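You operate a simulated robot arm through the tools that you are given. There is no shell and no other tool. Be economical: measure what you need, move in short steps, check, and stop when the job is done.

You run a simulated robot arm. Do the job below in one go: nothing can be reset, and whatever is moved stays where it is left.

Task
Take the carton from the keybed of the grand piano and leave it on the front of the pine table. Take the sponge on the keybed of the grand piano and put it away on the work top of the tall shelf. Put the cream pad on the left end of the upright's keybed. Shut the wooden gate. Turn the spring knob to 1. Fetch the green brush and stand it on top of the brass knob on the keybed of the grand piano. Push the foam drawer shut. Put the black brush on the rear of the packing table. Any order will do. Set down upright: carton, sponge, green brush.

Only the result counts: the job must be done as asked and must still hold three seconds after the hand-in. Knocking over, shifting, dropping, spilling or breaking anything else fails it.

Robot
A 6-joint arm with a two-finger gripper on a trunk, on a base that drives. Base frame: it is fixed to the floor where the robot stands at the start and does not move with it; the origin is under the middle of the robot, x ahead of it, y to its left, z up; the surface under the hand at the start is at about z = 0.7. Lengths are in m, angles in rad, forces in N, time in s.
Its first joint turns from -2.897 to 2.897 rad. Places, roughly: black brush (16x4x3 cm) [3.9, -2, 0.8]; brass knob (5x5x4 cm) [0.9, 0.1, 0.7]; carton [0.75, 0, 0.75]; cream pad (6x6x4 cm) [-3.6, -1.6, 0.9]; foam drawer [3.4, 0.3, 0.7]; front of the pine table (108x24 cm) [-0.94, -3.2, 0.78]; green brush (5x3x12 cm) [0.8, -0.4, 1]; left end of the upright's keybed (12x15 cm) [-2.58, 0.06, 0.68]; rear of the packing table (200x20 cm) [3.1, 1.3, 0.8]; sponge (5x4x7 cm) [0.7, 0.1, 0.7]; spring knob [-1.5, -0.9, 0.6]; wooden gate [-2.5, -2.3, 1.1]; work top of the tall shelf (112x24 cm) [-3.16, -1.94, 0.86]. Payload 2.54 kg.
The tool frame sits at the grasp point between the pads (the TCP): z along the fingers, y along the line on which they close. The tips reach 0.03 m beyond it. The gripper opens to 0.116 m. The gripper's body begins 0.095 m behind the TCP.
Orientation is that of the tool frame in the base frame, as a unit quaternion [x, y, z, w]. With the fingers straight down and closing along the base's y, the tool's x points along the base's -x, its y along +y and its z along -z.

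Tools
- The arm moves only by the tool arm_command. Its argument "motion" is a list of rows, each a list of 7 numbers: the shift along the tool's x, y, z in units of 25 mm (1.0 is 25 mm), then the turn, a rotation vector about the tool's x, y, z in units of 6 degrees (1.0 is 6 degrees), then the finger opening in m, from 0 to 0.116. In form: [[x, y, z, rx, ry, rz, jaw], ...]. A call has 1 to 20 rows; each row shifts and turns the commanded pose from where the row before left it, along the tool's axes as they then stand. A call with a number of a shift or a turn outside -1 to 1 is refused whole. A row lasts 0.2 s, in which the tool goes at most 0.05 m and 0.15 rad; a call with a longer step from one row to the next is refused whole, and so is a gripper value outside its range. A pose out of reach is approached as far as the arm can. The call stops where the force on the tool passes 40 N (or 10 N more than at its start, if that is more) or the arm is blocked; 0.2 s more then pass. The fingers move at their own pace (about 0.072 m/s each) and stop on an object; they squeeze with about 24 N. The grip force told is the motor's: it shows also when the fingers shut on nothing. Time passes only in rows, and 0.2 s behind the last, so rows that do not move let the fingers close. It gives the time, the measured TCP pose, the force on the tool (base axes), the opening and the grip force at its end, in the units of the frame above (readings bear some noise), with the torque about the TCP (base axes, N m) and any sound that the robot's microphone picked up.
- Cameras (640 x 400 px; columns grow to the right, rows downward): "scene" is now at [-0.0383, 0.1063, 1.4299]; the picture's right is [-0.36, -0.93, 0.00], its down [-0.42, 0.16, -0.89] and it looks along [0.83, -0.32, -0.45] (base axes); focal length 265 px, centre (320, 200). "wrist" rides on the gripper at [0.069, -0.015, -0.122] in the tool frame; the picture's right is [0.21, 0.98, 0.00], its down [-0.83, 0.18, -0.53] and it looks along [-0.52, 0.11, 0.85] (tool axes); focal length 251 px, centre (320, 200). There is no depth. A picture from a camera that has moved, and an enlarged one, comes with that camera's place and axes in the base frame and with its lens. The place of the scene camera against the robot may be out by one fixed shift of up to 0.018 m in any direction.
- get_image(camera): a new picture of that camera. The clock stands still meanwhile.
- base_move(legs): drives the robot by 1 to 6 legs, each [ahead, left, turn to the left] in m, m and rad, along the robot's own axes; the way and the turn of a leg run together, so that a leg with both is an arc; at most 1.5 m and 3.142 rad a leg. The arm and the cameras ride along, it lands a little off, and it stops where it bumps. It gives what a move gives.
- turn_head(pan, tilt): turns the head with the scene camera to pan (to the left, within 2.094 rad either way) and tilt (down, from -0.506 to 1.204), counted from straight ahead of the robot. It gives what a move gives.
- zoom(camera, box): a new picture of the part [left, top, right, bottom] of that camera's present view, enlarged. The clock stands still meanwhile.
- close_job(): hands the job in; it is judged then, once.

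Go step by step. Nothing tells you exact positions but the pictures and the camera data: compare them with the known pose of the tool, close in by small moves and look again before you grip or let go. The budget is 196 turns and 166 pictures, counting those below and the enlarged ones. Unless the task says otherwise, let go and move clear before handing in.

The tools are called after "Request:" as name(argument=value, ...) on one line, values as JSON. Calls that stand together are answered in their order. arm_command: Moves the arm, as the interface text tells. Its arguments: {"type":"object","properties":{"motion":{"type":"array"}},"required":["motion"]} The other tools are called the same way: base_move (legs) drives the base; turn_head (pan, tilt) turns the head that bears the scene camera; get_image (camera) takes a picture; zoom (camera, box) takes an enlarged picture of a part of a camera's view; close_job () hands the job in.

At the start:

```text
t: 0.0
tool_pos: [0.618, -0.2746, 1.1951]
tcp_rot: [0.0, 1.0, 0.0, 0.0]
force: [-0.3, -0.5, -0.5]
moment: [0.01, 0.0, -0.01]
gripper_width: 0.116
gripper_force: 0.2
robot x, y, heading: [0.002, -0.0045, 0.0]
head pan, tilt: [-0.37, 0.464]
```

scene: 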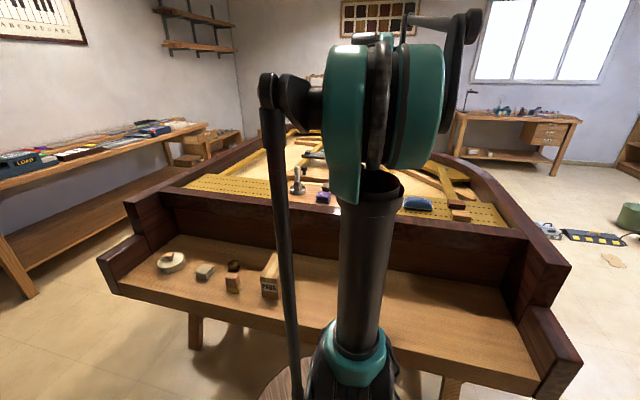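
wrist: 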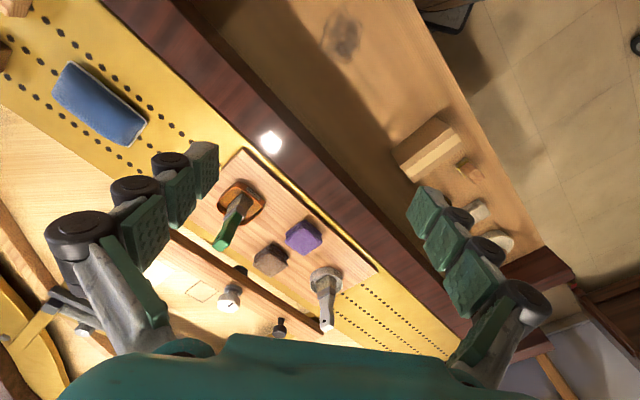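

I see the grand piano's keybed ahead with several small items, and the green brush standing on a board inside the piano. I'll zoom in to identify things.

Request:
zoom(camera="scene", box=[140, 220, 300, 320])

Request:
zoom(camera="wrist", box=[180, 130, 520, 342])

```text
4.00 times, centred on (220, 270) of scene
camera zoom: at [-0.0383, 0.1063, 1.4299], right [-0.36, -0.93, 0.0], down [-0.42, 0.16, -0.89], along [0.83, -0.32, -0.45], focal length 1060 px, centre (720, -80)
```

zoom: 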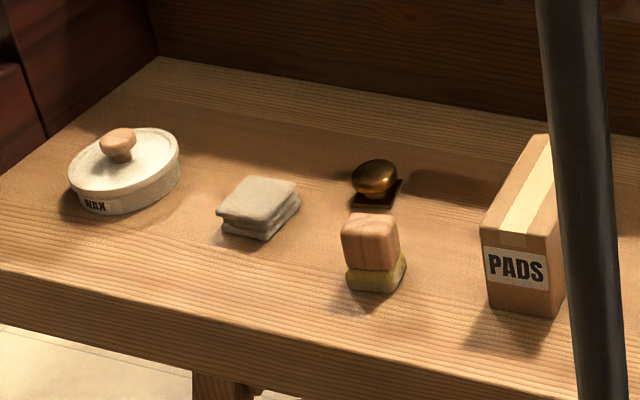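

```text
1.88 times, centred on (350, 236) of wrist
camera zoom: at [0.5497, -0.2888, 1.319], right [-0.21, 0.98, 0.0], down [0.83, 0.18, 0.53], along [0.52, 0.11, -0.85], focal length 473 px, centre (264, 132)
```

zoom: 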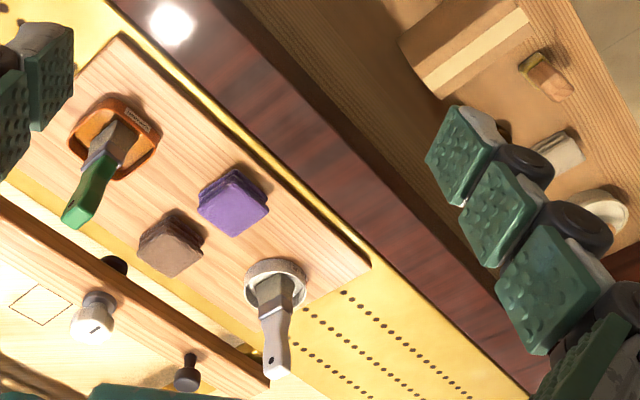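

The carton (label PADS), the sponge (wood-topped block) and the brass knob are on the keybed, and the piano is rotated about 50° to my axes. I'll move the hand over the carton area to look down.

Request:
arm_command(motion=[[0.24, 1, 0.4, 0, 0, 0, 0.116], [0.24, 1, 0.4, 0, 0, 0, 0.116], [0.24, 1, 0.4, 0, 0, 0, 0.116], [0.24, 1, 0.4, 0, 0, 0, 0.116], [0.24, 1, 0.4, 0, 0, 0, 0.116], [0.24, 1, 0.4, 0, 0, 0, 0.116], [0.24, 1, 0.4, 0, 0, 0, 0.116], [0.24, 1, 0.4, 0, 0, 0, 0.116], [0.24, 1, 0.4, 0, 0, 0, 0.116], [0.24, 1, 0.4, 0, 0, 0, 0.116], [0.24, 1, 0.4, 0, 0, 0, 0.116], [0.24, 1, 0.4, 0, 0, 0, 0.116]])

Request:
get_image(camera="wrist")

Request:
get_image(camera="scene")

```text
t: 2.6
tool_pos: [0.5472, 0.0243, 1.0767]
tcp_rot: [0.0, 1.0, 0.0, 0.0]
force: [0.0, -0.6, -0.5]
moment: [-0.07, 0.0, -0.03]
gripper_width: 0.1158
gripper_force: 0.0
robot x, y, heading: [0.0024, -0.0011, 0.003]
head pan, tilt: [-0.37, 0.464]
```

```text
161 pictures are left
camera wrist: at [0.4782, 0.0097, 1.1998], right [-0.21, 0.98, 0.0], down [0.83, 0.18, 0.53], along [0.52, 0.11, -0.85], focal length 251 px, centre (320, 200)
```

wrist: 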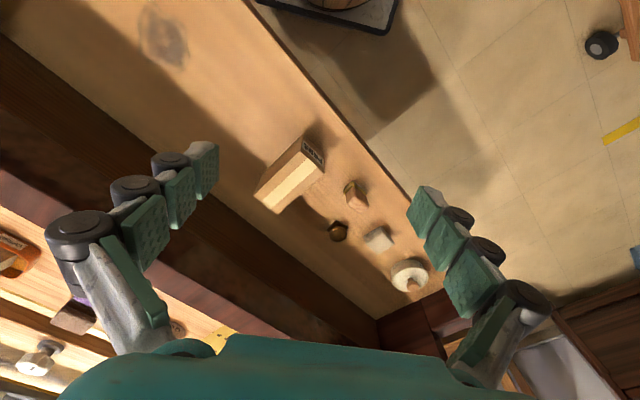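

```text
160 pictures are left
camera scene: at [-0.0383, 0.1063, 1.4299], right [-0.36, -0.93, 0.0], down [-0.42, 0.16, -0.89], along [0.83, -0.32, -0.45], focal length 265 px, centre (320, 200)
```

scene: 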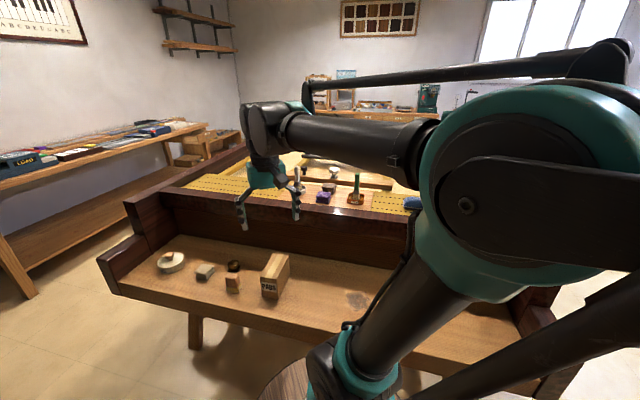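

Request:
zoom(camera="wrist", box=[240, 120, 440, 300])

Request:
zoom(camera="scene", box=[220, 240, 320, 302])

```text
2.22 times, centred on (340, 210) of wrist
camera zoom: at [0.4782, 0.0097, 1.1998], right [-0.21, 0.98, 0.0], down [0.83, 0.18, 0.53], along [0.52, 0.11, -0.85], focal length 559 px, centre (276, 178)
```

zoom: 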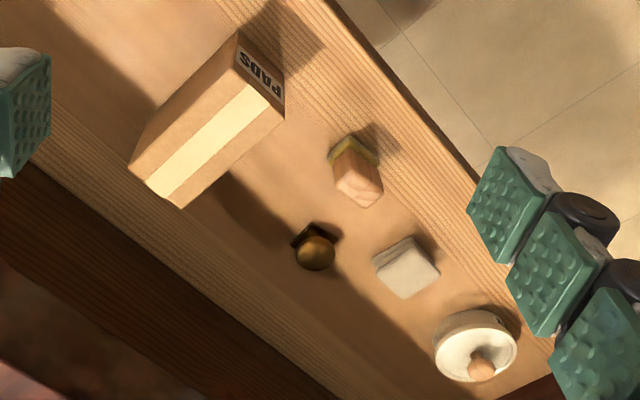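

```text
6.40 times, centred on (270, 271) of scene
camera zoom: at [-0.0383, 0.1063, 1.4299], right [-0.36, -0.93, 0.0], down [-0.42, 0.16, -0.89], along [0.83, -0.32, -0.45], focal length 1696 px, centre (640, -254)
```

zoom: 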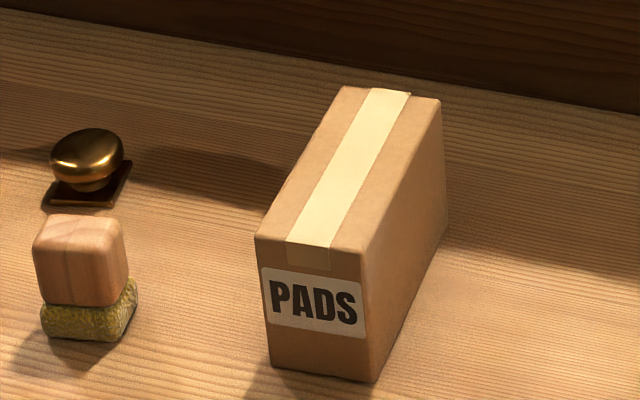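

The carton is about 6×13×9 cm, with its long axis at about -33°, centred near (0.706, 0.003). I'll align above it and look.

Request:
arm_command(motion=[[-0.91, -0.12, 0.7, 0, 0, 0.8, 0.1], [-0.9, 0.03, 0.7, 0, 0, 0, 0.1], [-0.9, 0.03, 0.7, 0, 0, 0, 0.1], [-0.9, 0.0, 0.7, 0, 0, 0, 0.1], [-0.9, 0.0, 0.7, 0, 0, 0, 0.1], [-0.9, 0.0, 0.7, 0, 0, 0, 0.1], [-0.9, 0.0, 0.7, 0, 0, 0, 0.1], [0, 0, 0, 0, 0, 0.94, 0.1], [0, 0, 0, 0, 0, 0.94, 0.1], [0, 0, 0, 0, 0, 0.94, 0.1], [0, 0, 0, 0, 0, 0.94, 0.1], [0, 0, 0, 0, 0, 0.94, 0.1]])

Request:
get_image(camera="wrist")

```text
t: 5.2
tool_pos: [0.7045, 0.0129, 0.9536]
tcp_rot: [0.285, 0.958, -0.001, 0.0]
force: [0.1, -1.1, 0.1]
moment: [-0.01, 0.0, 0.04]
gripper_width: 0.0998
gripper_force: 0.0
robot x, y, heading: [-0.0008, 0.0001, 0.001]
head pan, tilt: [-0.37, 0.464]
```

```text
157 pictures are left
camera wrist: at [0.6375, 0.0393, 1.0761], right [0.35, 0.94, 0.0], down [0.79, -0.3, 0.53], along [0.5, -0.19, -0.85], focal length 251 px, centre (320, 200)
```

wrist: 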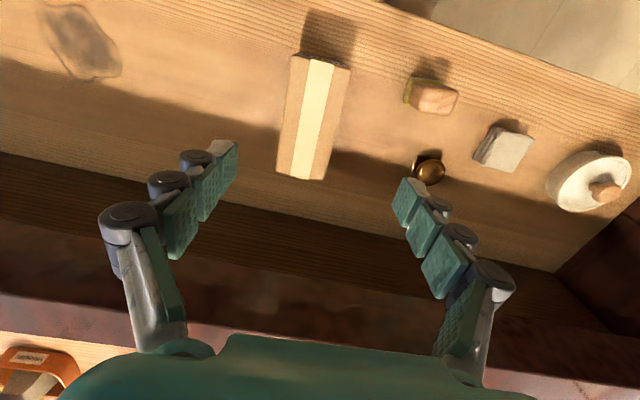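

Request:
arm_command(motion=[[-0.53, -0.26, 0, 0, 0, 0, 0.1], [0, 0, 0.927, 0, 0, 0, 0.1], [0, 0, 0.927, 0, 0, 0, 0.1], [0, 0, 0.927, 0, 0, 0, 0.1], [0, 0, 0.927, 0, 0, 0, 0.1], [0, 0, 0.927, 0, 0, 0, 0.1], [0, 0, 0.927, 0, 0, 0, 0.1], [0, 0, 0.927, 0, 0, 0, 0.1], [0, 0, 0.927, 0, 0, 0, 0.1], [0, 0, 0.927, 0, 0, 0, 0.1]])

Request:
get_image(camera="wrist")

Request:
zoom(camera="scene", box=[200, 200, 320, 302])

```text
t: 7.4
tool_pos: [0.7096, 0.0004, 0.7414]
tcp_rot: [0.284, 0.959, -0.001, 0.0]
force: [0.4, -0.1, 0.6]
moment: [0.0, 0.01, 0.01]
gripper_width: 0.1001
gripper_force: 0.0
robot x, y, heading: [-0.0017, -0.001, -0.002]
head pan, tilt: [-0.37, 0.464]
```

```text
156 pictures are left
camera wrist: at [0.6439, 0.0274, 0.8649], right [0.35, 0.94, 0.0], down [0.79, -0.3, 0.53], along [0.5, -0.19, -0.85], focal length 251 px, centre (320, 200)
```

wrist: 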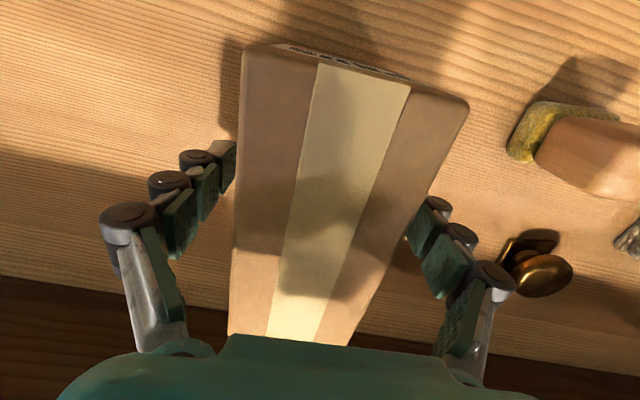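

```text
3.92 times, centred on (260, 251) of scene
camera zoom: at [-0.0383, 0.1063, 1.4299], right [-0.36, -0.93, 0.0], down [-0.42, 0.16, -0.89], along [0.83, -0.32, -0.45], focal length 1039 px, centre (555, 0)
```

zoom: 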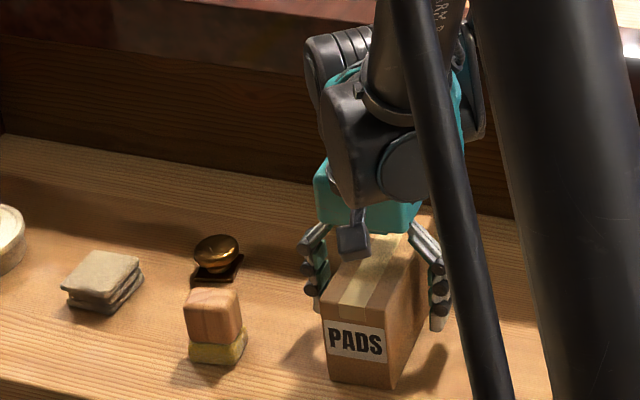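

The fingers straddle the carton. I'll close and lift.

Request:
arm_command(motion=[[0, 0, 0, 0, 0, 0, 0.03], [0, 0, 0, 0, 0, 0, 0.03], [0, 0, 0, 0, 0, 0, 0.03], [0, 0, 0, 0, 0, 0, 0.03], [0, 0, -0.5, 0, 0, 0, 0.03], [0, 0, -1, 0, 0, 0, 0.03], [0, 0, -1, 0, 0, 0, 0.03], [0, 0, -1, 0, 0, 0, 0.03], [0, 0, -1, 0, 0, 0, 0.03], [0, 0, -1, 0, 0, 0, 0.03], [0, 0, -1, 0, 0, 0, 0.03], [0, 0, -1, 0, 0, 0, 0.03], [0, 0, -1, 0, 0, 0, 0.03], [0, 0, -1, 0, 0, 0, 0.03], [0, 0, -1, 0, 0, 0, 0.03], [0, 0, -1, 0, 0, 0, 0.03]])

Request:
get_image(camera="wrist")

Request:
turn_head(pan=-1.9, tilt=0.35)

Request:
get_image(camera="scene")

```text
t: 10.8
tool_pos: [0.7114, 0.0004, 1.0348]
tcp_rot: [0.285, 0.959, 0.0, -0.001]
force: [0.2, -0.9, -1.7]
moment: [0.01, 0.01, 0.01]
gripper_width: 0.0615
gripper_force: 23.8
robot x, y, heading: [0.0008, 0.0011, 0.001]
head pan, tilt: [-0.37, 0.464]
```

```text
154 pictures are left
camera wrist: at [0.6452, 0.0261, 1.1573], right [0.35, 0.94, 0.0], down [0.79, -0.3, 0.53], along [0.5, -0.19, -0.85], focal length 251 px, centre (320, 200)
```

wrist: 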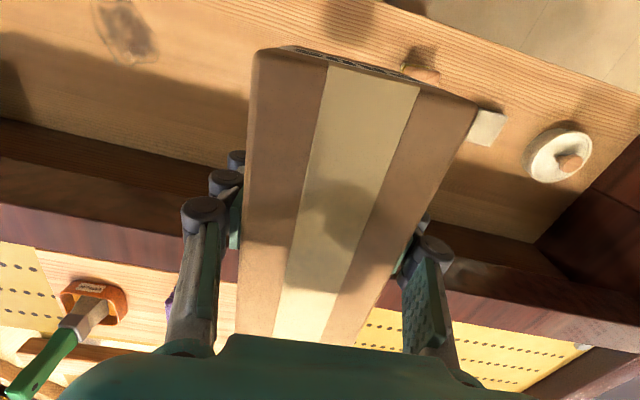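

```text
t: 12.4
tool_pos: [0.7122, 0.001, 1.0335]
tcp_rot: [0.284, 0.959, 0.0, 0.001]
force: [-0.3, 0.5, -2.8]
moment: [0.01, -0.03, 0.0]
gripper_width: 0.0617
gripper_force: 24.0
robot x, y, heading: [-0.0007, 0.0009, 0.0]
head pan, tilt: [-1.901, 0.351]
```

```text
153 pictures are left
camera scene: at [-0.1538, 0.0514, 1.4405], right [-0.95, 0.32, 0.0], down [0.11, 0.33, -0.94], along [-0.3, -0.89, -0.34], focal length 265 px, centre (320, 200)
```

scene: 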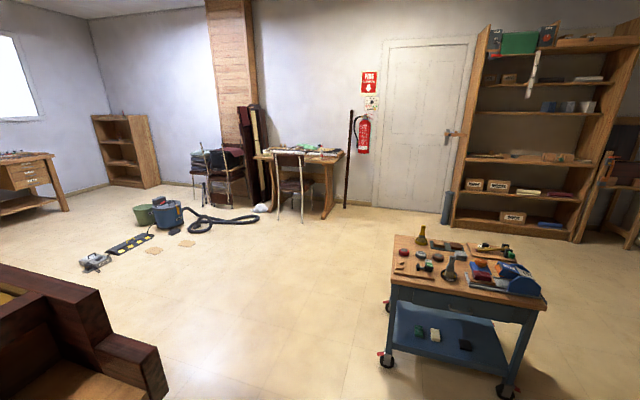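

Carton is held. I'll look closer at the pine table area and also check the view further to the right/back.

Request:
zoom(camera="scene", box=[180, 110, 380, 235])

Request:
zoom(camera="scene", box=[370, 210, 560, 400])

```text
3.20 times, centred on (280, 172) of scene
camera zoom: at [-0.1538, 0.0514, 1.4405], right [-0.95, 0.32, 0.0], down [0.11, 0.33, -0.94], along [-0.3, -0.89, -0.34], focal length 848 px, centre (448, 288)
```

zoom: 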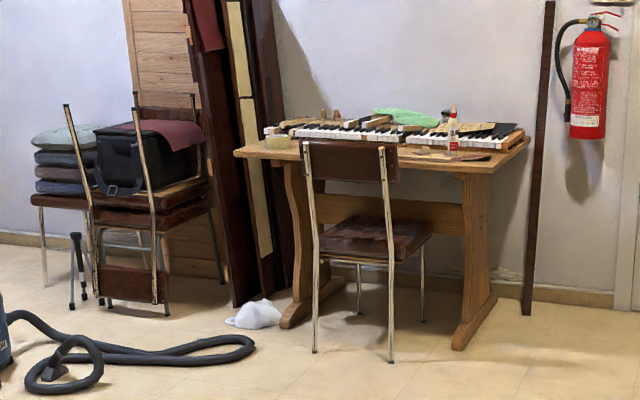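

```text
2.11 times, centred on (465, 305) of scene
camera zoom: at [-0.1538, 0.0514, 1.4405], right [-0.95, 0.32, 0.0], down [0.11, 0.33, -0.94], along [-0.3, -0.89, -0.34], focal length 558 px, centre (15, -21)
```

zoom: 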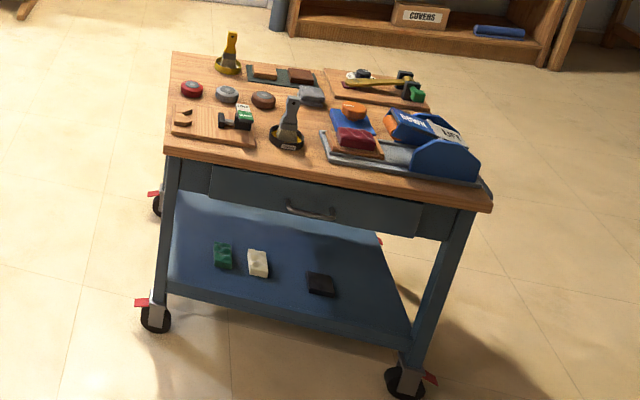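

The pine table is rotated (front edge from about (-1.26,-2.87) to (-0.44,-3.46)) with a chair before it. I'll tuck the arm in and drive round the piano corner towards its right half.

Request:
arm_command(motion=[[0.839, -0.545, 0, 0, 0, 0, 0.03], [0.839, -0.545, 0, 0, 0, 0, 0.03], [0.839, -0.545, 0, 0, 0, 0, 0.03], [0.839, -0.545, 0, 0, 0, 0, 0.03], [0.839, -0.545, 0, 0, 0, 0, 0.03], [0.839, -0.545, 0, 0, 0, 0, 0.03], [0.839, -0.545, 0, 0, 0, 0, 0.03], [0.839, -0.545, 0, 0, 0, 0, 0.03], [0.839, -0.545, 0, 0, 0, 0, 0.03], [0.839, -0.545, 0, 0, 0, 0, 0.03], [0.839, -0.545, 0, 0, 0, 0, 0.03], [0.839, -0.545, 0, 0, 0, 0, 0.03]])

Request:
base_move(legs=[[-0.35, -0.55, 0], [-0.1, -0.7, 0], [0, 0, -1.9], [0.7, 0, 0]])

Request:
turn_head(pan=0.0, tilt=0.45)

Request:
get_image(camera="scene")

```text
t: 15.0
tool_pos: [0.41, -0.0001, 1.0295]
tcp_rot: [0.284, 0.959, 0.0, 0.0]
force: [0.2, -0.2, -2.1]
moment: [0.01, -0.01, 0.0]
gripper_width: 0.0616
gripper_force: 24.2
robot x, y, heading: [-0.0028, 0.0006, 0.001]
head pan, tilt: [-1.901, 0.351]
```

```text
t: 21.0
tool_pos: [0.0049, -1.0212, 1.0294]
tcp_rot: [0.282, 0.96, 0.0, 0.0]
force: [0.2, -0.6, -2.4]
moment: [-0.01, -0.03, -0.03]
gripper_width: 0.0616
gripper_force: 24.5
robot x, y, heading: [-0.406, -1.023, -0.002]
head pan, tilt: [-1.901, 0.351]
stopped in leg 2: the robot was blocked; the commanded pose is now the measured one
```

```text
t: 22.9
tool_pos: [0.0056, -1.0201, 1.0292]
tcp_rot: [0.284, 0.959, 0.001, 0.0]
force: [0.1, 0.0, -3.1]
moment: [0.01, -0.01, -0.02]
gripper_width: 0.0615
gripper_force: 24.1
robot x, y, heading: [-0.4044, -1.0222, -0.006]
head pan, tilt: [0.0, 0.45]
```

```text
150 pictures are left
camera scene: at [-0.4373, -0.883, 1.4313], right [0.0, -1.0, 0.0], down [-0.44, 0.0, -0.9], along [0.9, 0.0, -0.44], focal length 265 px, centre (320, 200)
```

scene: 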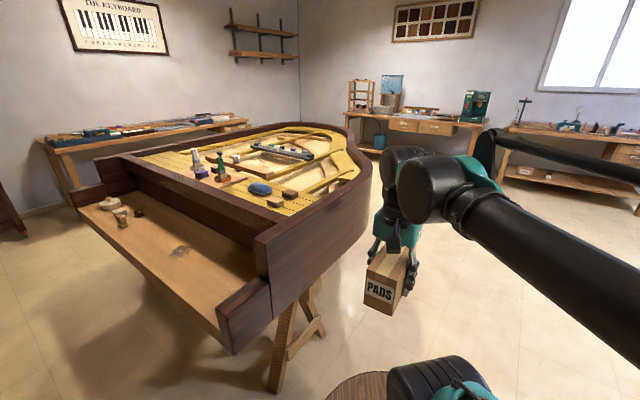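

The base bumped at (-0.406,-1.02). I'll look around and down to see what blocks.

Request:
turn_head(pan=-1.9, tilt=0.9)

Request:
get_image(camera="scene")

Request:
turn_head(pan=-0.9, tilt=0.9)

Request:
get_image(camera="scene")

```text
t: 24.7
tool_pos: [0.0058, -1.0204, 1.0289]
tcp_rot: [0.283, 0.959, 0.0, 0.0]
force: [0.4, -0.6, -2.8]
moment: [0.04, -0.02, -0.02]
gripper_width: 0.0615
gripper_force: 23.9
robot x, y, heading: [-0.4053, -1.0229, -0.003]
head pan, tilt: [-1.901, 0.901]
```

```text
149 pictures are left
camera scene: at [-0.5534, -0.9547, 1.3929], right [-0.95, 0.32, 0.0], down [0.25, 0.74, -0.62], along [-0.2, -0.59, -0.78], focal length 265 px, centre (320, 200)
```

scene: 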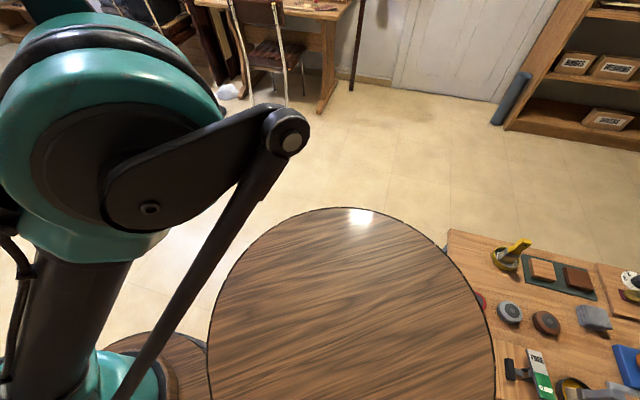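

```text
t: 26.0
tool_pos: [0.0055, -1.0213, 1.0298]
tcp_rot: [0.283, 0.959, -0.001, 0.0]
force: [0.9, -0.9, -2.2]
moment: [0.04, 0.0, 0.01]
gripper_width: 0.0614
gripper_force: 23.8
robot x, y, heading: [-0.4089, -1.0218, 0.002]
head pan, tilt: [-0.901, 0.901]
```

```text
148 pictures are left
camera scene: at [-0.4822, -0.9422, 1.3929], right [-0.78, -0.62, 0.0], down [-0.49, 0.61, -0.62], along [0.39, -0.49, -0.78], focal length 265 px, centre (320, 200)
```

scene: 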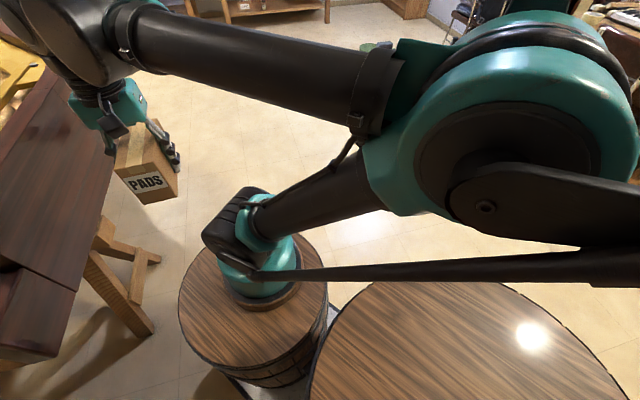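

The robot has a second, larger barrel behind it, and that touched the trolley's corner. I'll step forward away from the trolley, then sidestep, turn and head for the table.

Request:
base_move(legs=[[0.2, 0.0, 0], [0.0, -0.55, 0], [0, 0, -1.9], [0.6, -0.2, 0]])

Request:
turn_head(pan=0.3, tilt=0.45)

Request:
get_image(camera="scene")

```text
t: 38.0
tool_pos: [-0.73, -2.4592, 1.03]
tcp_rot: [0.944, 0.329, 0.0, 0.0]
force: [-1.2, -0.4, -2.0]
moment: [0.04, 0.01, -0.01]
gripper_width: 0.0613
gripper_force: 24.0
robot x, y, heading: [-0.5982, -2.0664, -1.894]
head pan, tilt: [-0.901, 0.901]
```

```text
t: 39.4
tool_pos: [-0.7292, -2.4582, 1.0314]
tcp_rot: [0.945, 0.328, 0.0, 0.0]
force: [-0.9, 0.1, -2.4]
moment: [-0.01, -0.02, -0.01]
gripper_width: 0.0616
gripper_force: 23.7
robot x, y, heading: [-0.5968, -2.0702, -1.897]
head pan, tilt: [0.3, 0.45]
```

```text
147 pictures are left
camera scene: at [-0.4246, -2.1057, 1.4312], right [-1.0, 0.02, 0.0], down [0.01, 0.44, -0.9], along [-0.02, -0.9, -0.44], focal length 265 px, centre (320, 200)
```

scene: 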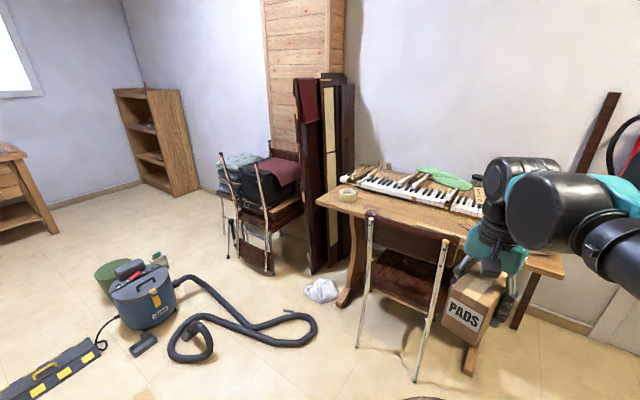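

Request:
get_image(camera="wrist")

Request:
zoom(camera="scene", box=[310, 150, 590, 325])

```text
146 pictures are left
camera wrist: at [-0.6849, -2.4028, 1.1529], right [0.78, -0.63, 0.0], down [-0.53, -0.66, 0.53], along [-0.34, -0.41, -0.85], focal length 251 px, centre (320, 200)
```

wrist: 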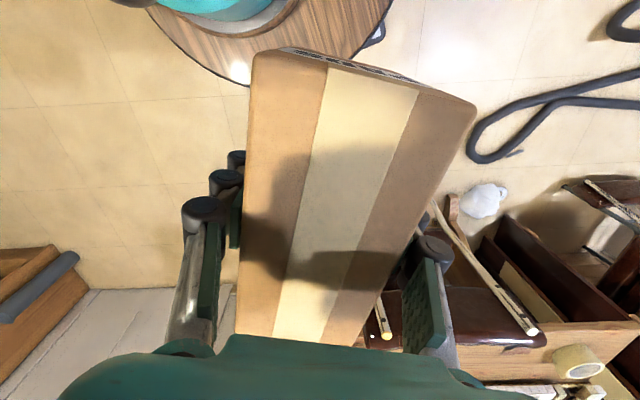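

```text
2.29 times, centred on (450, 238) of scene
camera zoom: at [-0.4246, -2.1057, 1.4312], right [-1.0, 0.02, 0.0], down [0.01, 0.44, -0.9], along [-0.02, -0.9, -0.44], focal length 606 px, centre (23, 114)
```

zoom: 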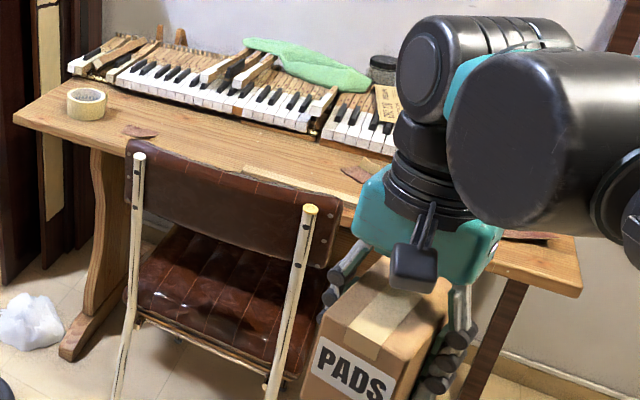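

The middle of the table's front strip is free, behind the chair back. I'll drive 0.3 m closer and extend the carton over it, squaring it to the table edge.

Request:
base_move(legs=[[0.3, 0.0, 0]])

Request:
arm_command(motion=[[-0.827, 0.673, 0, 0, 0, 0, 0.03], [-0.827, 0.673, 0, 0, 0, 0, 0.03], [-0.827, 0.673, 0, 0, 0, 0, 0.03], [-0.827, 0.673, 0, 0, 0, 0, 0.03], [-0.827, 0.673, 0, 0, 0, 0, 0.03], [-0.827, 0.673, 0, 0, 0, 0, 0.03], [-0.827, 0.673, 0, 0, 0, 0, 0.03], [-0.827, 0.673, 0, 0, 0, 0, 0.03], [-0.827, 0.673, 0, 0, 0, 0, 0.03], [-0.827, 0.673, 0, 0, 0, 0, 0.03], [-0.827, 0.673, 0, 0, 0, 0, 0.03], [-0.827, 0.673, 0, 0, 0, 0, 0.03], [-0.827, 0.673, 0, 0, 0, 0, 0.03], [-0.827, 0.673, 0, 0, 0, 0, 0.03], [-0.827, 0.673, 0, 0, 0, 0, 0.03], [-0.827, 0.673, 0, 0, 0, 0, 0.03], [0, 0, 0, 0, 0, -0.95, 0.03], [0, 0, 0, 0, 0, -0.95, 0.03], [0, 0, 0, 0, 0, -0.95, 0.03]])

Request:
get_image(camera="scene")

Request:
get_image(camera="wrist")

```text
t: 41.5
tool_pos: [-0.8263, -2.7428, 1.0302]
tcp_rot: [0.945, 0.328, 0.0, 0.0]
force: [-0.1, 0.2, -2.2]
moment: [-0.02, -0.02, 0.0]
gripper_width: 0.0613
gripper_force: 24.4
robot x, y, heading: [-0.6955, -2.3548, -1.902]
head pan, tilt: [0.3, 0.45]
```

```text
t: 45.5
tool_pos: [-0.9205, -3.1609, 1.0305]
tcp_rot: [0.886, 0.465, 0.0, 0.0]
force: [-0.4, 0.7, -2.6]
moment: [0.01, -0.04, -0.01]
gripper_width: 0.0613
gripper_force: 24.3
robot x, y, heading: [-0.6968, -2.3543, -1.898]
head pan, tilt: [0.3, 0.45]
```

```text
144 pictures are left
camera scene: at [-0.521, -2.392, 1.4313], right [-1.0, 0.03, 0.0], down [0.01, 0.44, -0.9], along [-0.02, -0.9, -0.44], focal length 265 px, centre (320, 200)
```

scene: 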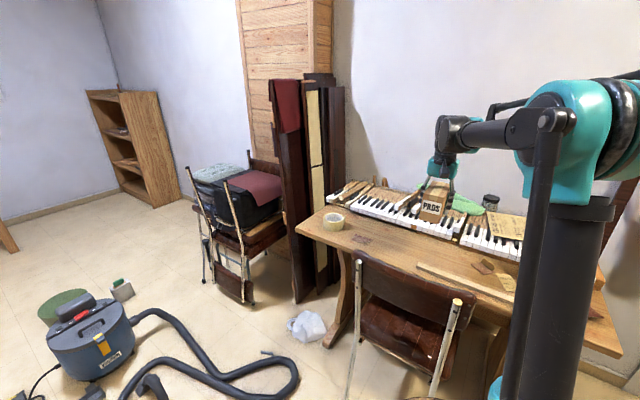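

```text
143 pictures are left
camera wrist: at [-0.8942, -3.0939, 1.1531], right [0.93, -0.38, 0.0], down [-0.32, -0.78, 0.53], along [-0.2, -0.49, -0.85], focal length 251 px, centre (320, 200)
```

wrist: 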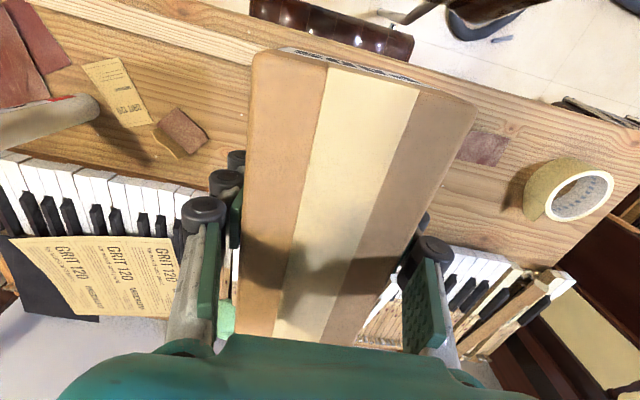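

The carton hangs over a clear spot; shift it 5 cm further in and lower it.

Request:
arm_command(motion=[[-0.98, 0, 0, 0, 0, 0, 0.03], [-0.98, 0, 0, 0, 0, 0, 0.03], [0, 0, 0.978, 0, 0, 0, 0.03], [0, 0, 0.978, 0, 0, 0, 0.03], [0, 0, 0.978, 0, 0, 0, 0.03], [0, 0, 0.978, 0, 0, 0, 0.03], [0, 0, 0.978, 0, 0, 0, 0.03], [0, 0, 0.978, 0, 0, 0, 0.03], [0, 0, 0.978, 0, 0, 0, 0.03], [0, 0, 0.9, 0, 0, 0, 0.03]])

Request:
get_image(camera="wrist")

Request:
zoom(camera="scene", box=[340, 130, 560, 290])

```text
t: 47.7
tool_pos: [-0.9461, -3.1996, 0.8337]
tcp_rot: [0.885, 0.465, 0.0, 0.0]
force: [-0.3, 0.5, -1.0]
moment: [0.0, 0.01, 0.0]
gripper_width: 0.0616
gripper_force: 23.8
robot x, y, heading: [-0.6951, -2.3523, -1.898]
head pan, tilt: [0.3, 0.45]
```

```text
142 pictures are left
camera wrist: at [-0.9198, -3.1335, 0.9566], right [0.93, -0.38, 0.0], down [-0.32, -0.78, 0.53], along [-0.2, -0.49, -0.85], focal length 251 px, centre (320, 200)
```

wrist: 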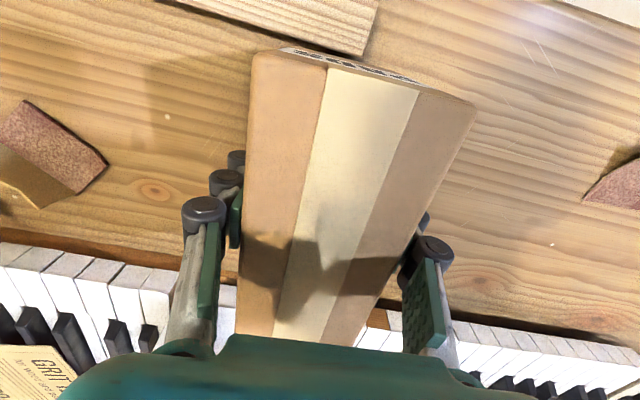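

```text
2.50 times, centred on (450, 210) of scene
camera zoom: at [-0.521, -2.3919, 1.4312], right [-1.0, 0.03, 0.0], down [0.01, 0.44, -0.9], along [-0.02, -0.9, -0.44], focal length 662 px, centre (-5, 175)
```

zoom: 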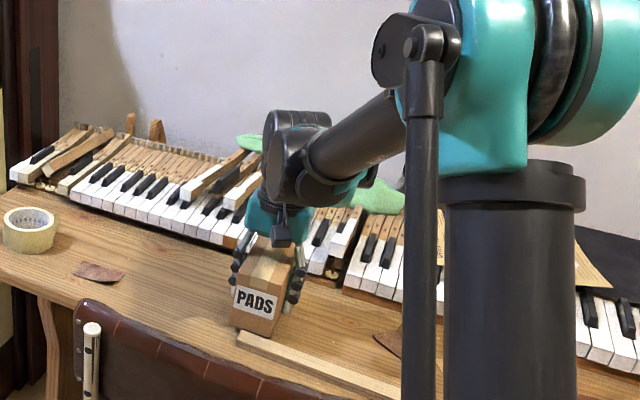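

A loose wood strip lies at the very front, close to the carton's near end. I'll shift 1.5 cm further in, then lower to contact.

Request:
arm_command(motion=[[-0.6, 0, 0, 0, 0, 0, 0.03], [0, 0, 0.15, 0, 0, 0, 0.03], [0, 0, 0.1, 0, 0, 0, 0.03], [0, 0, 0.1, 0, 0, 0, 0.03], [0, 0, 0.1, 0, 0, 0, 0.03]])

Request:
zoom(camera="scene", box=[400, 200, 480, 280])

```text
t: 48.9
tool_pos: [-0.9561, -3.2116, 0.825]
tcp_rot: [0.885, 0.465, 0.0, 0.0]
force: [-0.8, 0.2, -1.8]
moment: [0.0, -0.01, -0.02]
gripper_width: 0.0614
gripper_force: 24.5
robot x, y, heading: [-0.6949, -2.3539, -1.899]
head pan, tilt: [0.3, 0.45]
```

```text
5.00 times, centred on (440, 240) of scene
camera zoom: at [-0.5211, -2.392, 1.4313], right [-1.0, 0.03, 0.0], down [0.01, 0.44, -0.9], along [-0.02, -0.9, -0.44], focal length 1325 px, centre (-280, 0)
```

zoom: 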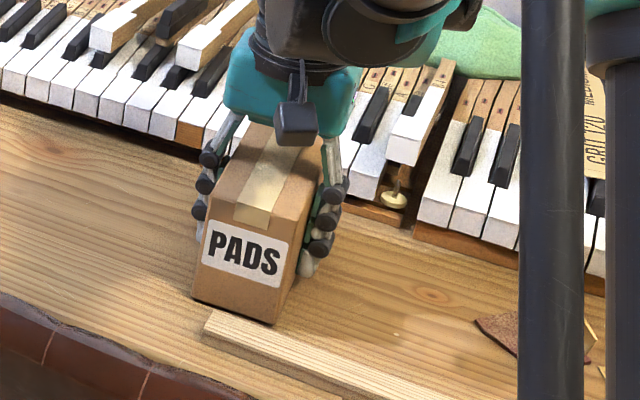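

Request:
arm_command(motion=[[0, 0, 0.1, 0, 0, 0, 0.03], [0, 0, 0.1, 0, 0, 0, 0.03], [0, 0, 0.1, 0, 0, 0, 0.03], [0, 0, 0, 0, 0, 0, 0.03]])

```text
t: 49.9
tool_pos: [-0.9574, -3.2128, 0.8184]
tcp_rot: [0.886, 0.464, -0.001, 0.0]
force: [-0.8, -2.8, 20.0]
moment: [-0.07, 0.0, 0.0]
gripper_width: 0.0616
gripper_force: 23.6
robot x, y, heading: [-0.6985, -2.3551, -1.894]
head pan, tilt: [0.3, 0.45]
```

Contact felt. Ease up a hair, open, and lift away.

Request:
arm_command(motion=[[0, 0, -0.06, 0, 0, 0, 0.03], [0, 0, 0, 0, 0, 0, 0.1], [0, 0, 0, 0, 0, 0, 0.1], [0, 0, 0, 0, 0, 0, 0.1], [0, 0, -0.8, 0, 0, 0, 0.1], [0, 0, -1, 0, 0, 0, 0.1], [0, 0, -1, 0, 0, 0, 0.1], [0, 0, -1, 0, 0, 0, 0.1], [0, 0, -1, 0, 0, 0, 0.1], [0, 0, -1, 0, 0, 0, 0.1], [0, 0, -1, 0, 0, 0, 0.1], [0, 0, -1, 0, 0, 0, 0.1], [0, 0, -1, 0, 0, 0, 0.1]])

Request:
get_image(camera="scene")

```text
t: 52.7
tool_pos: [-0.9587, -3.2129, 1.0417]
tcp_rot: [0.886, 0.465, 0.001, 0.0]
force: [0.4, -0.9, 0.4]
moment: [-0.01, 0.01, 0.03]
gripper_width: 0.0998
gripper_force: 0.1
robot x, y, heading: [-0.6974, -2.355, -1.895]
head pan, tilt: [0.3, 0.45]
```

```text
139 pictures are left
camera scene: at [-0.5211, -2.392, 1.4313], right [-1.0, 0.03, 0.0], down [0.01, 0.44, -0.9], along [-0.02, -0.9, -0.44], focal length 265 px, centre (320, 200)
```

scene: 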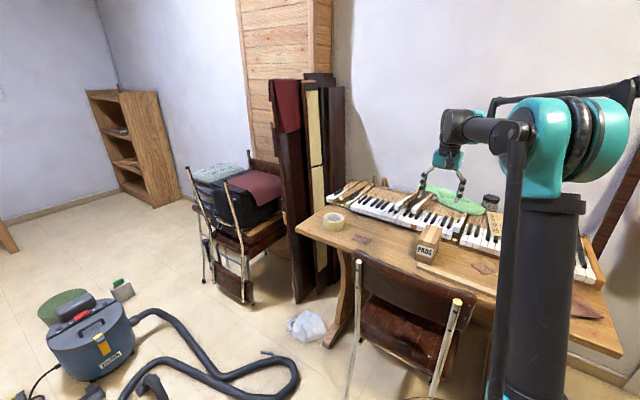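

Carton placed. I'll retract, back away a little, and look towards the gate and tall shelf.

Request:
arm_command(motion=[[0.952, -0.305, 0, 0, 0, 0, 0.1], [0.952, -0.305, 0, 0, 0, 0, 0.1], [0.952, -0.305, 0, 0, 0, 0, 0.1], [0.952, -0.305, 0, 0, 0, 0, 0.1], [0.952, -0.305, 0, 0, 0, 0, 0.1], [0.952, -0.305, 0, 0, 0, 0, 0.1], [0.952, -0.305, 0, 0, 0, 0, 0.1], [0.952, -0.305, 0, 0, 0, 0, 0.1], [0.952, -0.305, 0, 0, 0, 0, 0.1], [0.952, -0.305, 0, 0, 0, 0, 0.1], [0.952, -0.305, 0, 0, 0, 0, 0.1], [0.952, -0.305, 0, 0, 0, 0, 0.1], [0.952, -0.305, 0, 0, 0, 0, 0.1], [0.952, -0.305, 0, 0, 0, 0, 0.1], [0.952, -0.305, 0, 0, 0, 0, 0.1], [0.952, -0.305, 0, 0, 0, 0, 0.1], [0.952, -0.305, 0, 0, 0, 0, 0.1], [0.952, -0.305, 0, 0, 0, 0, 0.1]])

Request:
base_move(legs=[[-0.25, 0, 0]])

Request:
turn_head(pan=-1.25, tilt=0.35)

Request:
get_image(camera="scene")

Request:
turn_head(pan=-2.05, tilt=0.35)

Request:
get_image(camera="scene")

```text
t: 56.5
tool_pos: [-0.8259, -2.7801, 1.0405]
tcp_rot: [0.886, 0.465, 0.0, 0.0]
force: [0.3, 0.2, -0.6]
moment: [-0.01, -0.02, 0.01]
gripper_width: 0.1
gripper_force: 0.2
robot x, y, heading: [-0.6966, -2.3563, -1.895]
head pan, tilt: [0.3, 0.45]
```

```text
t: 58.3
tool_pos: [-0.7405, -2.534, 1.0386]
tcp_rot: [0.884, 0.467, 0.0, 0.001]
force: [0.6, 0.3, -0.3]
moment: [0.01, 0.01, 0.01]
gripper_width: 0.1002
gripper_force: 0.1
robot x, y, heading: [-0.6113, -2.1132, -1.897]
head pan, tilt: [0.3, 0.45]
```

```text
t: 60.0
tool_pos: [-0.7418, -2.5368, 1.0397]
tcp_rot: [0.884, 0.467, 0.001, 0.0]
force: [-0.3, 0.5, -0.2]
moment: [0.02, -0.02, 0.0]
gripper_width: 0.0999
gripper_force: 0.0
robot x, y, heading: [-0.6153, -2.1075, -1.894]
head pan, tilt: [-1.25, 0.351]
```

```text
138 pictures are left
camera scene: at [-0.5295, -2.0533, 1.4405], right [0.0, 1.0, 0.0], down [0.34, 0.0, -0.94], along [-0.94, 0.0, -0.34], focal length 265 px, centre (320, 200)
```

scene: 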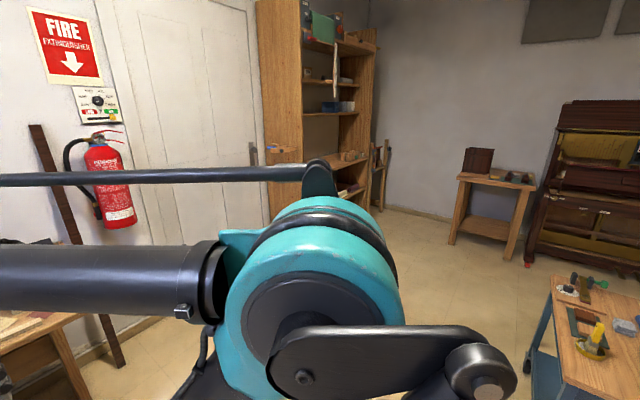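

```text
t: 61.1
tool_pos: [-0.7409, -2.5351, 1.0403]
tcp_rot: [0.884, 0.468, 0.0, 0.0]
force: [0.0, 0.3, 0.2]
moment: [0.04, 0.02, -0.01]
gripper_width: 0.1
gripper_force: 0.1
robot x, y, heading: [-0.6146, -2.1085, -1.894]
head pan, tilt: [-2.051, 0.351]
```

```text
137 pictures are left
camera scene: at [-0.5013, -1.9864, 1.4405], right [0.72, 0.7, 0.0], down [0.24, -0.25, -0.94], along [-0.65, 0.67, -0.34], focal length 265 px, centre (320, 200)
```

scene: 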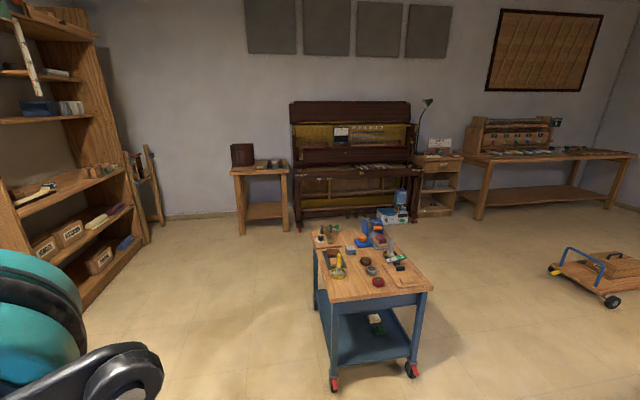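

Request:
zoom(camera="scene", box=[0, 0, 200, 300])

Request:
zoom(camera="scene", box=[210, 90, 470, 240])

Request:
zoom(camera="scene", box=[290, 210, 450, 320])

```text
1.33 times, centred on (100, 150) of scene
camera zoom: at [-0.5013, -1.9864, 1.4405], right [0.72, 0.7, 0.0], down [0.24, -0.25, -0.94], along [-0.65, 0.67, -0.34], focal length 353 px, centre (613, 267)
```

zoom: 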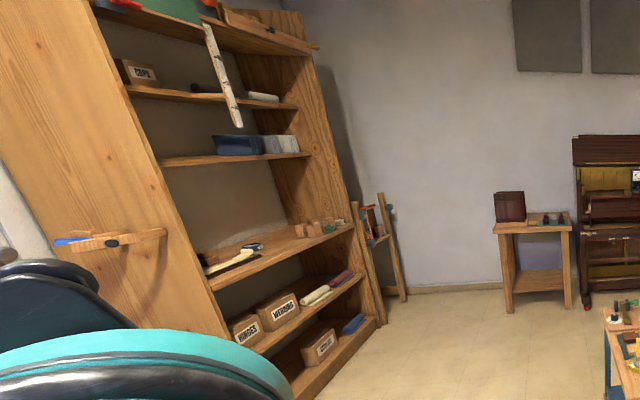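

```text
2.46 times, centred on (340, 165) of scene
camera zoom: at [-0.5013, -1.9864, 1.4405], right [0.72, 0.7, 0.0], down [0.24, -0.25, -0.94], along [-0.65, 0.67, -0.34], focal length 652 px, centre (271, 286)
```

zoom: 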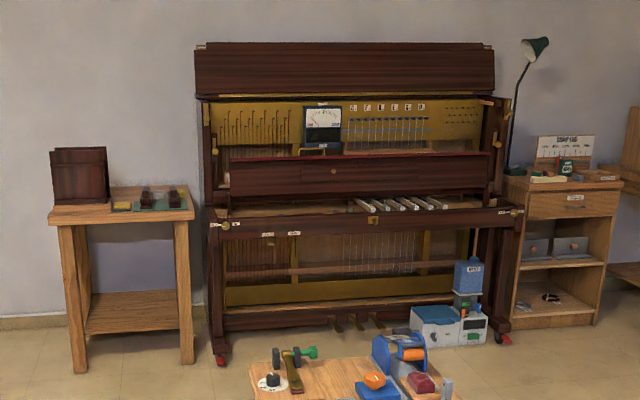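

```text
3.64 times, centred on (370, 265) of scene
camera zoom: at [-0.5013, -1.9864, 1.4405], right [0.72, 0.7, 0.0], down [0.24, -0.25, -0.94], along [-0.65, 0.67, -0.34], focal length 964 px, centre (138, -36)
```

zoom: 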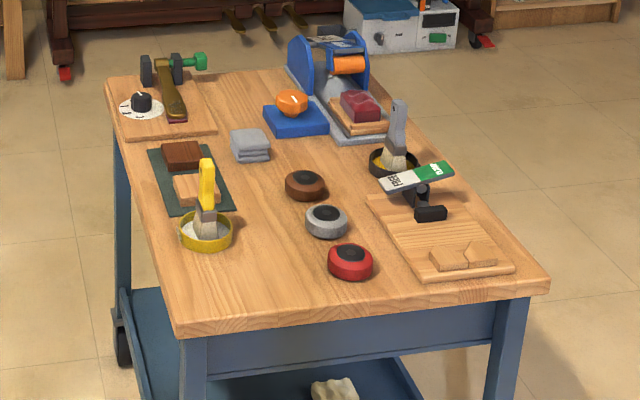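

The gate is the wooden piece on the tall shelf's side panel at about (-2.5,-2.35,1.1); the spring knob is the dial on the trolley. I'll drive towards the gate and look closely.

Request:
base_move(legs=[[0, 0, -1.2], [0.75, 0, 0]])

Request:
turn_head(pan=0.2, tilt=0.35)

Request:
get_image(camera="scene")

```text
t: 68.1
tool_pos: [-1.8061, -2.2052, 1.0396]
tcp_rot: [0.995, -0.101, -0.001, 0.0]
force: [-0.4, 0.4, 0.4]
moment: [0.0, -0.01, 0.0]
gripper_width: 0.0998
gripper_force: 0.1
robot x, y, heading: [-1.3631, -2.1572, -3.069]
head pan, tilt: [-2.051, 0.351]
```

```text
t: 70.2
tool_pos: [-1.8061, -2.205, 1.0396]
tcp_rot: [0.995, -0.1, 0.0, 0.0]
force: [-0.8, 1.0, 0.1]
moment: [0.0, -0.01, -0.01]
gripper_width: 0.1
gripper_force: 0.0
robot x, y, heading: [-1.3628, -2.1614, -3.062]
head pan, tilt: [0.201, 0.351]
```

```text
133 pictures are left
camera scene: at [-1.3255, -2.3349, 1.4405], right [-0.27, 0.96, 0.0], down [0.33, 0.09, -0.94], along [-0.9, -0.26, -0.34], focal length 265 px, centre (320, 200)
```

scene: 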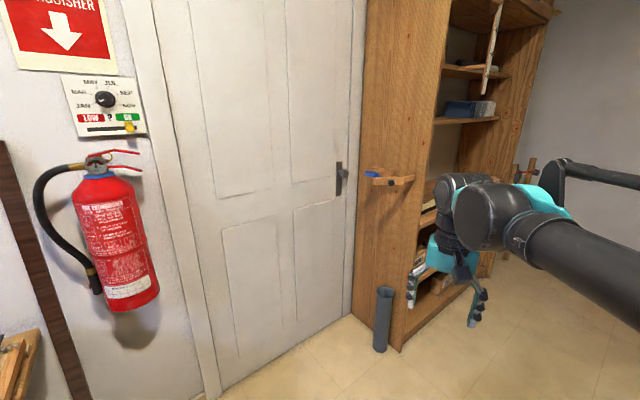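

Request:
zoom(camera="scene", box=[340, 155, 440, 217])

Request:
zoom(camera="scene", box=[350, 0, 570, 200])

```text
6.40 times, centred on (390, 186) of scene
camera zoom: at [-1.3255, -2.3349, 1.4405], right [-0.27, 0.96, 0.0], down [0.33, 0.09, -0.94], along [-0.9, -0.26, -0.34], focal length 1696 px, centre (-128, 290)
```

zoom: 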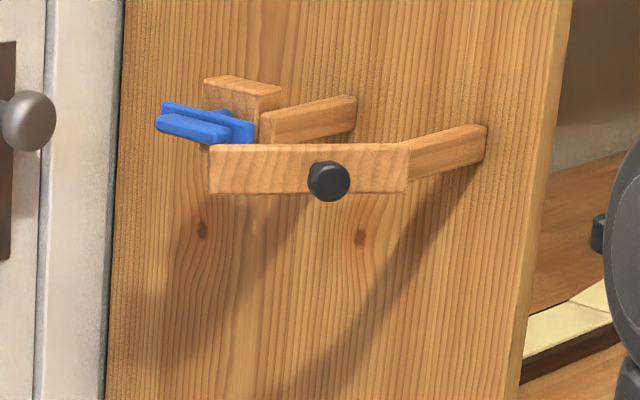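

```text
2.00 times, centred on (460, 100) of scene
camera zoom: at [-1.3255, -2.3349, 1.4405], right [-0.27, 0.96, 0.0], down [0.33, 0.09, -0.94], along [-0.9, -0.26, -0.34], focal length 530 px, centre (40, 400)
```

zoom: 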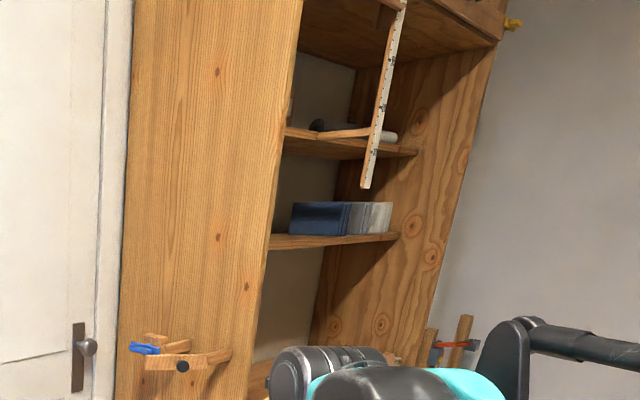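

Request:
base_move(legs=[[0.35, 0, 0]])

Request:
turn_head(pan=-0.05, tilt=0.4)

Request:
get_image(camera="scene")

```text
t: 72.5
tool_pos: [-2.1568, -2.2303, 1.0383]
tcp_rot: [0.995, -0.1, -0.001, 0.0]
force: [-0.4, 0.2, -0.1]
moment: [0.01, -0.02, -0.01]
gripper_width: 0.1002
gripper_force: 0.1
robot x, y, heading: [-1.7133, -2.186, -3.061]
head pan, tilt: [0.201, 0.351]
```

```text
t: 73.3
tool_pos: [-2.1584, -2.2314, 1.0404]
tcp_rot: [0.995, -0.1, 0.0, 0.0]
force: [0.0, 0.7, 0.6]
moment: [-0.02, 0.04, 0.02]
gripper_width: 0.1
gripper_force: 0.1
robot x, y, heading: [-1.7151, -2.1833, -3.063]
head pan, tilt: [-0.051, 0.4]
```

```text
130 pictures are left
camera scene: at [-1.6798, -2.3388, 1.4359], right [-0.03, 1.0, 0.0], down [0.39, 0.01, -0.92], along [-0.92, -0.02, -0.39], focal length 265 px, centre (320, 200)
```

scene: 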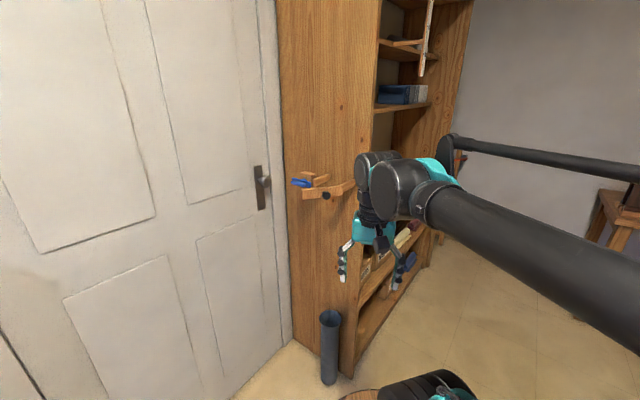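

Request:
zoom(camera="scene", box=[280, 160, 366, 214])

Request:
get_image(camera="wrist")

```text
7.41 times, centred on (323, 187) of scene
camera zoom: at [-1.6798, -2.3388, 1.4359], right [-0.03, 1.0, 0.0], down [0.39, 0.01, -0.92], along [-0.92, -0.02, -0.39], focal length 1963 px, centre (298, 296)
```

zoom: 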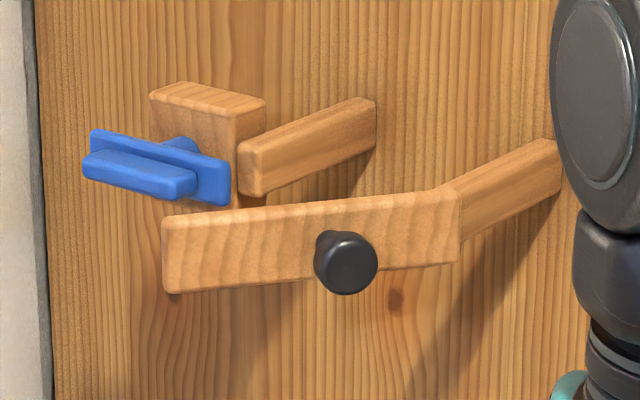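

```text
128 pictures are left
camera wrist: at [-2.086, -2.2299, 1.163], right [0.02, -1.0, 0.0], down [-0.85, -0.01, 0.53], along [-0.53, -0.01, -0.85], focal length 251 px, centre (320, 200)
```

wrist: 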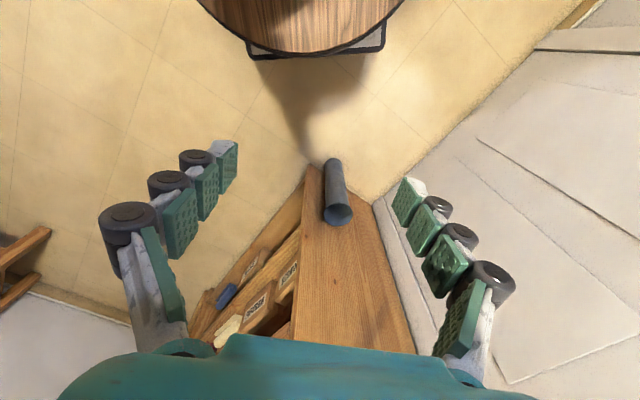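

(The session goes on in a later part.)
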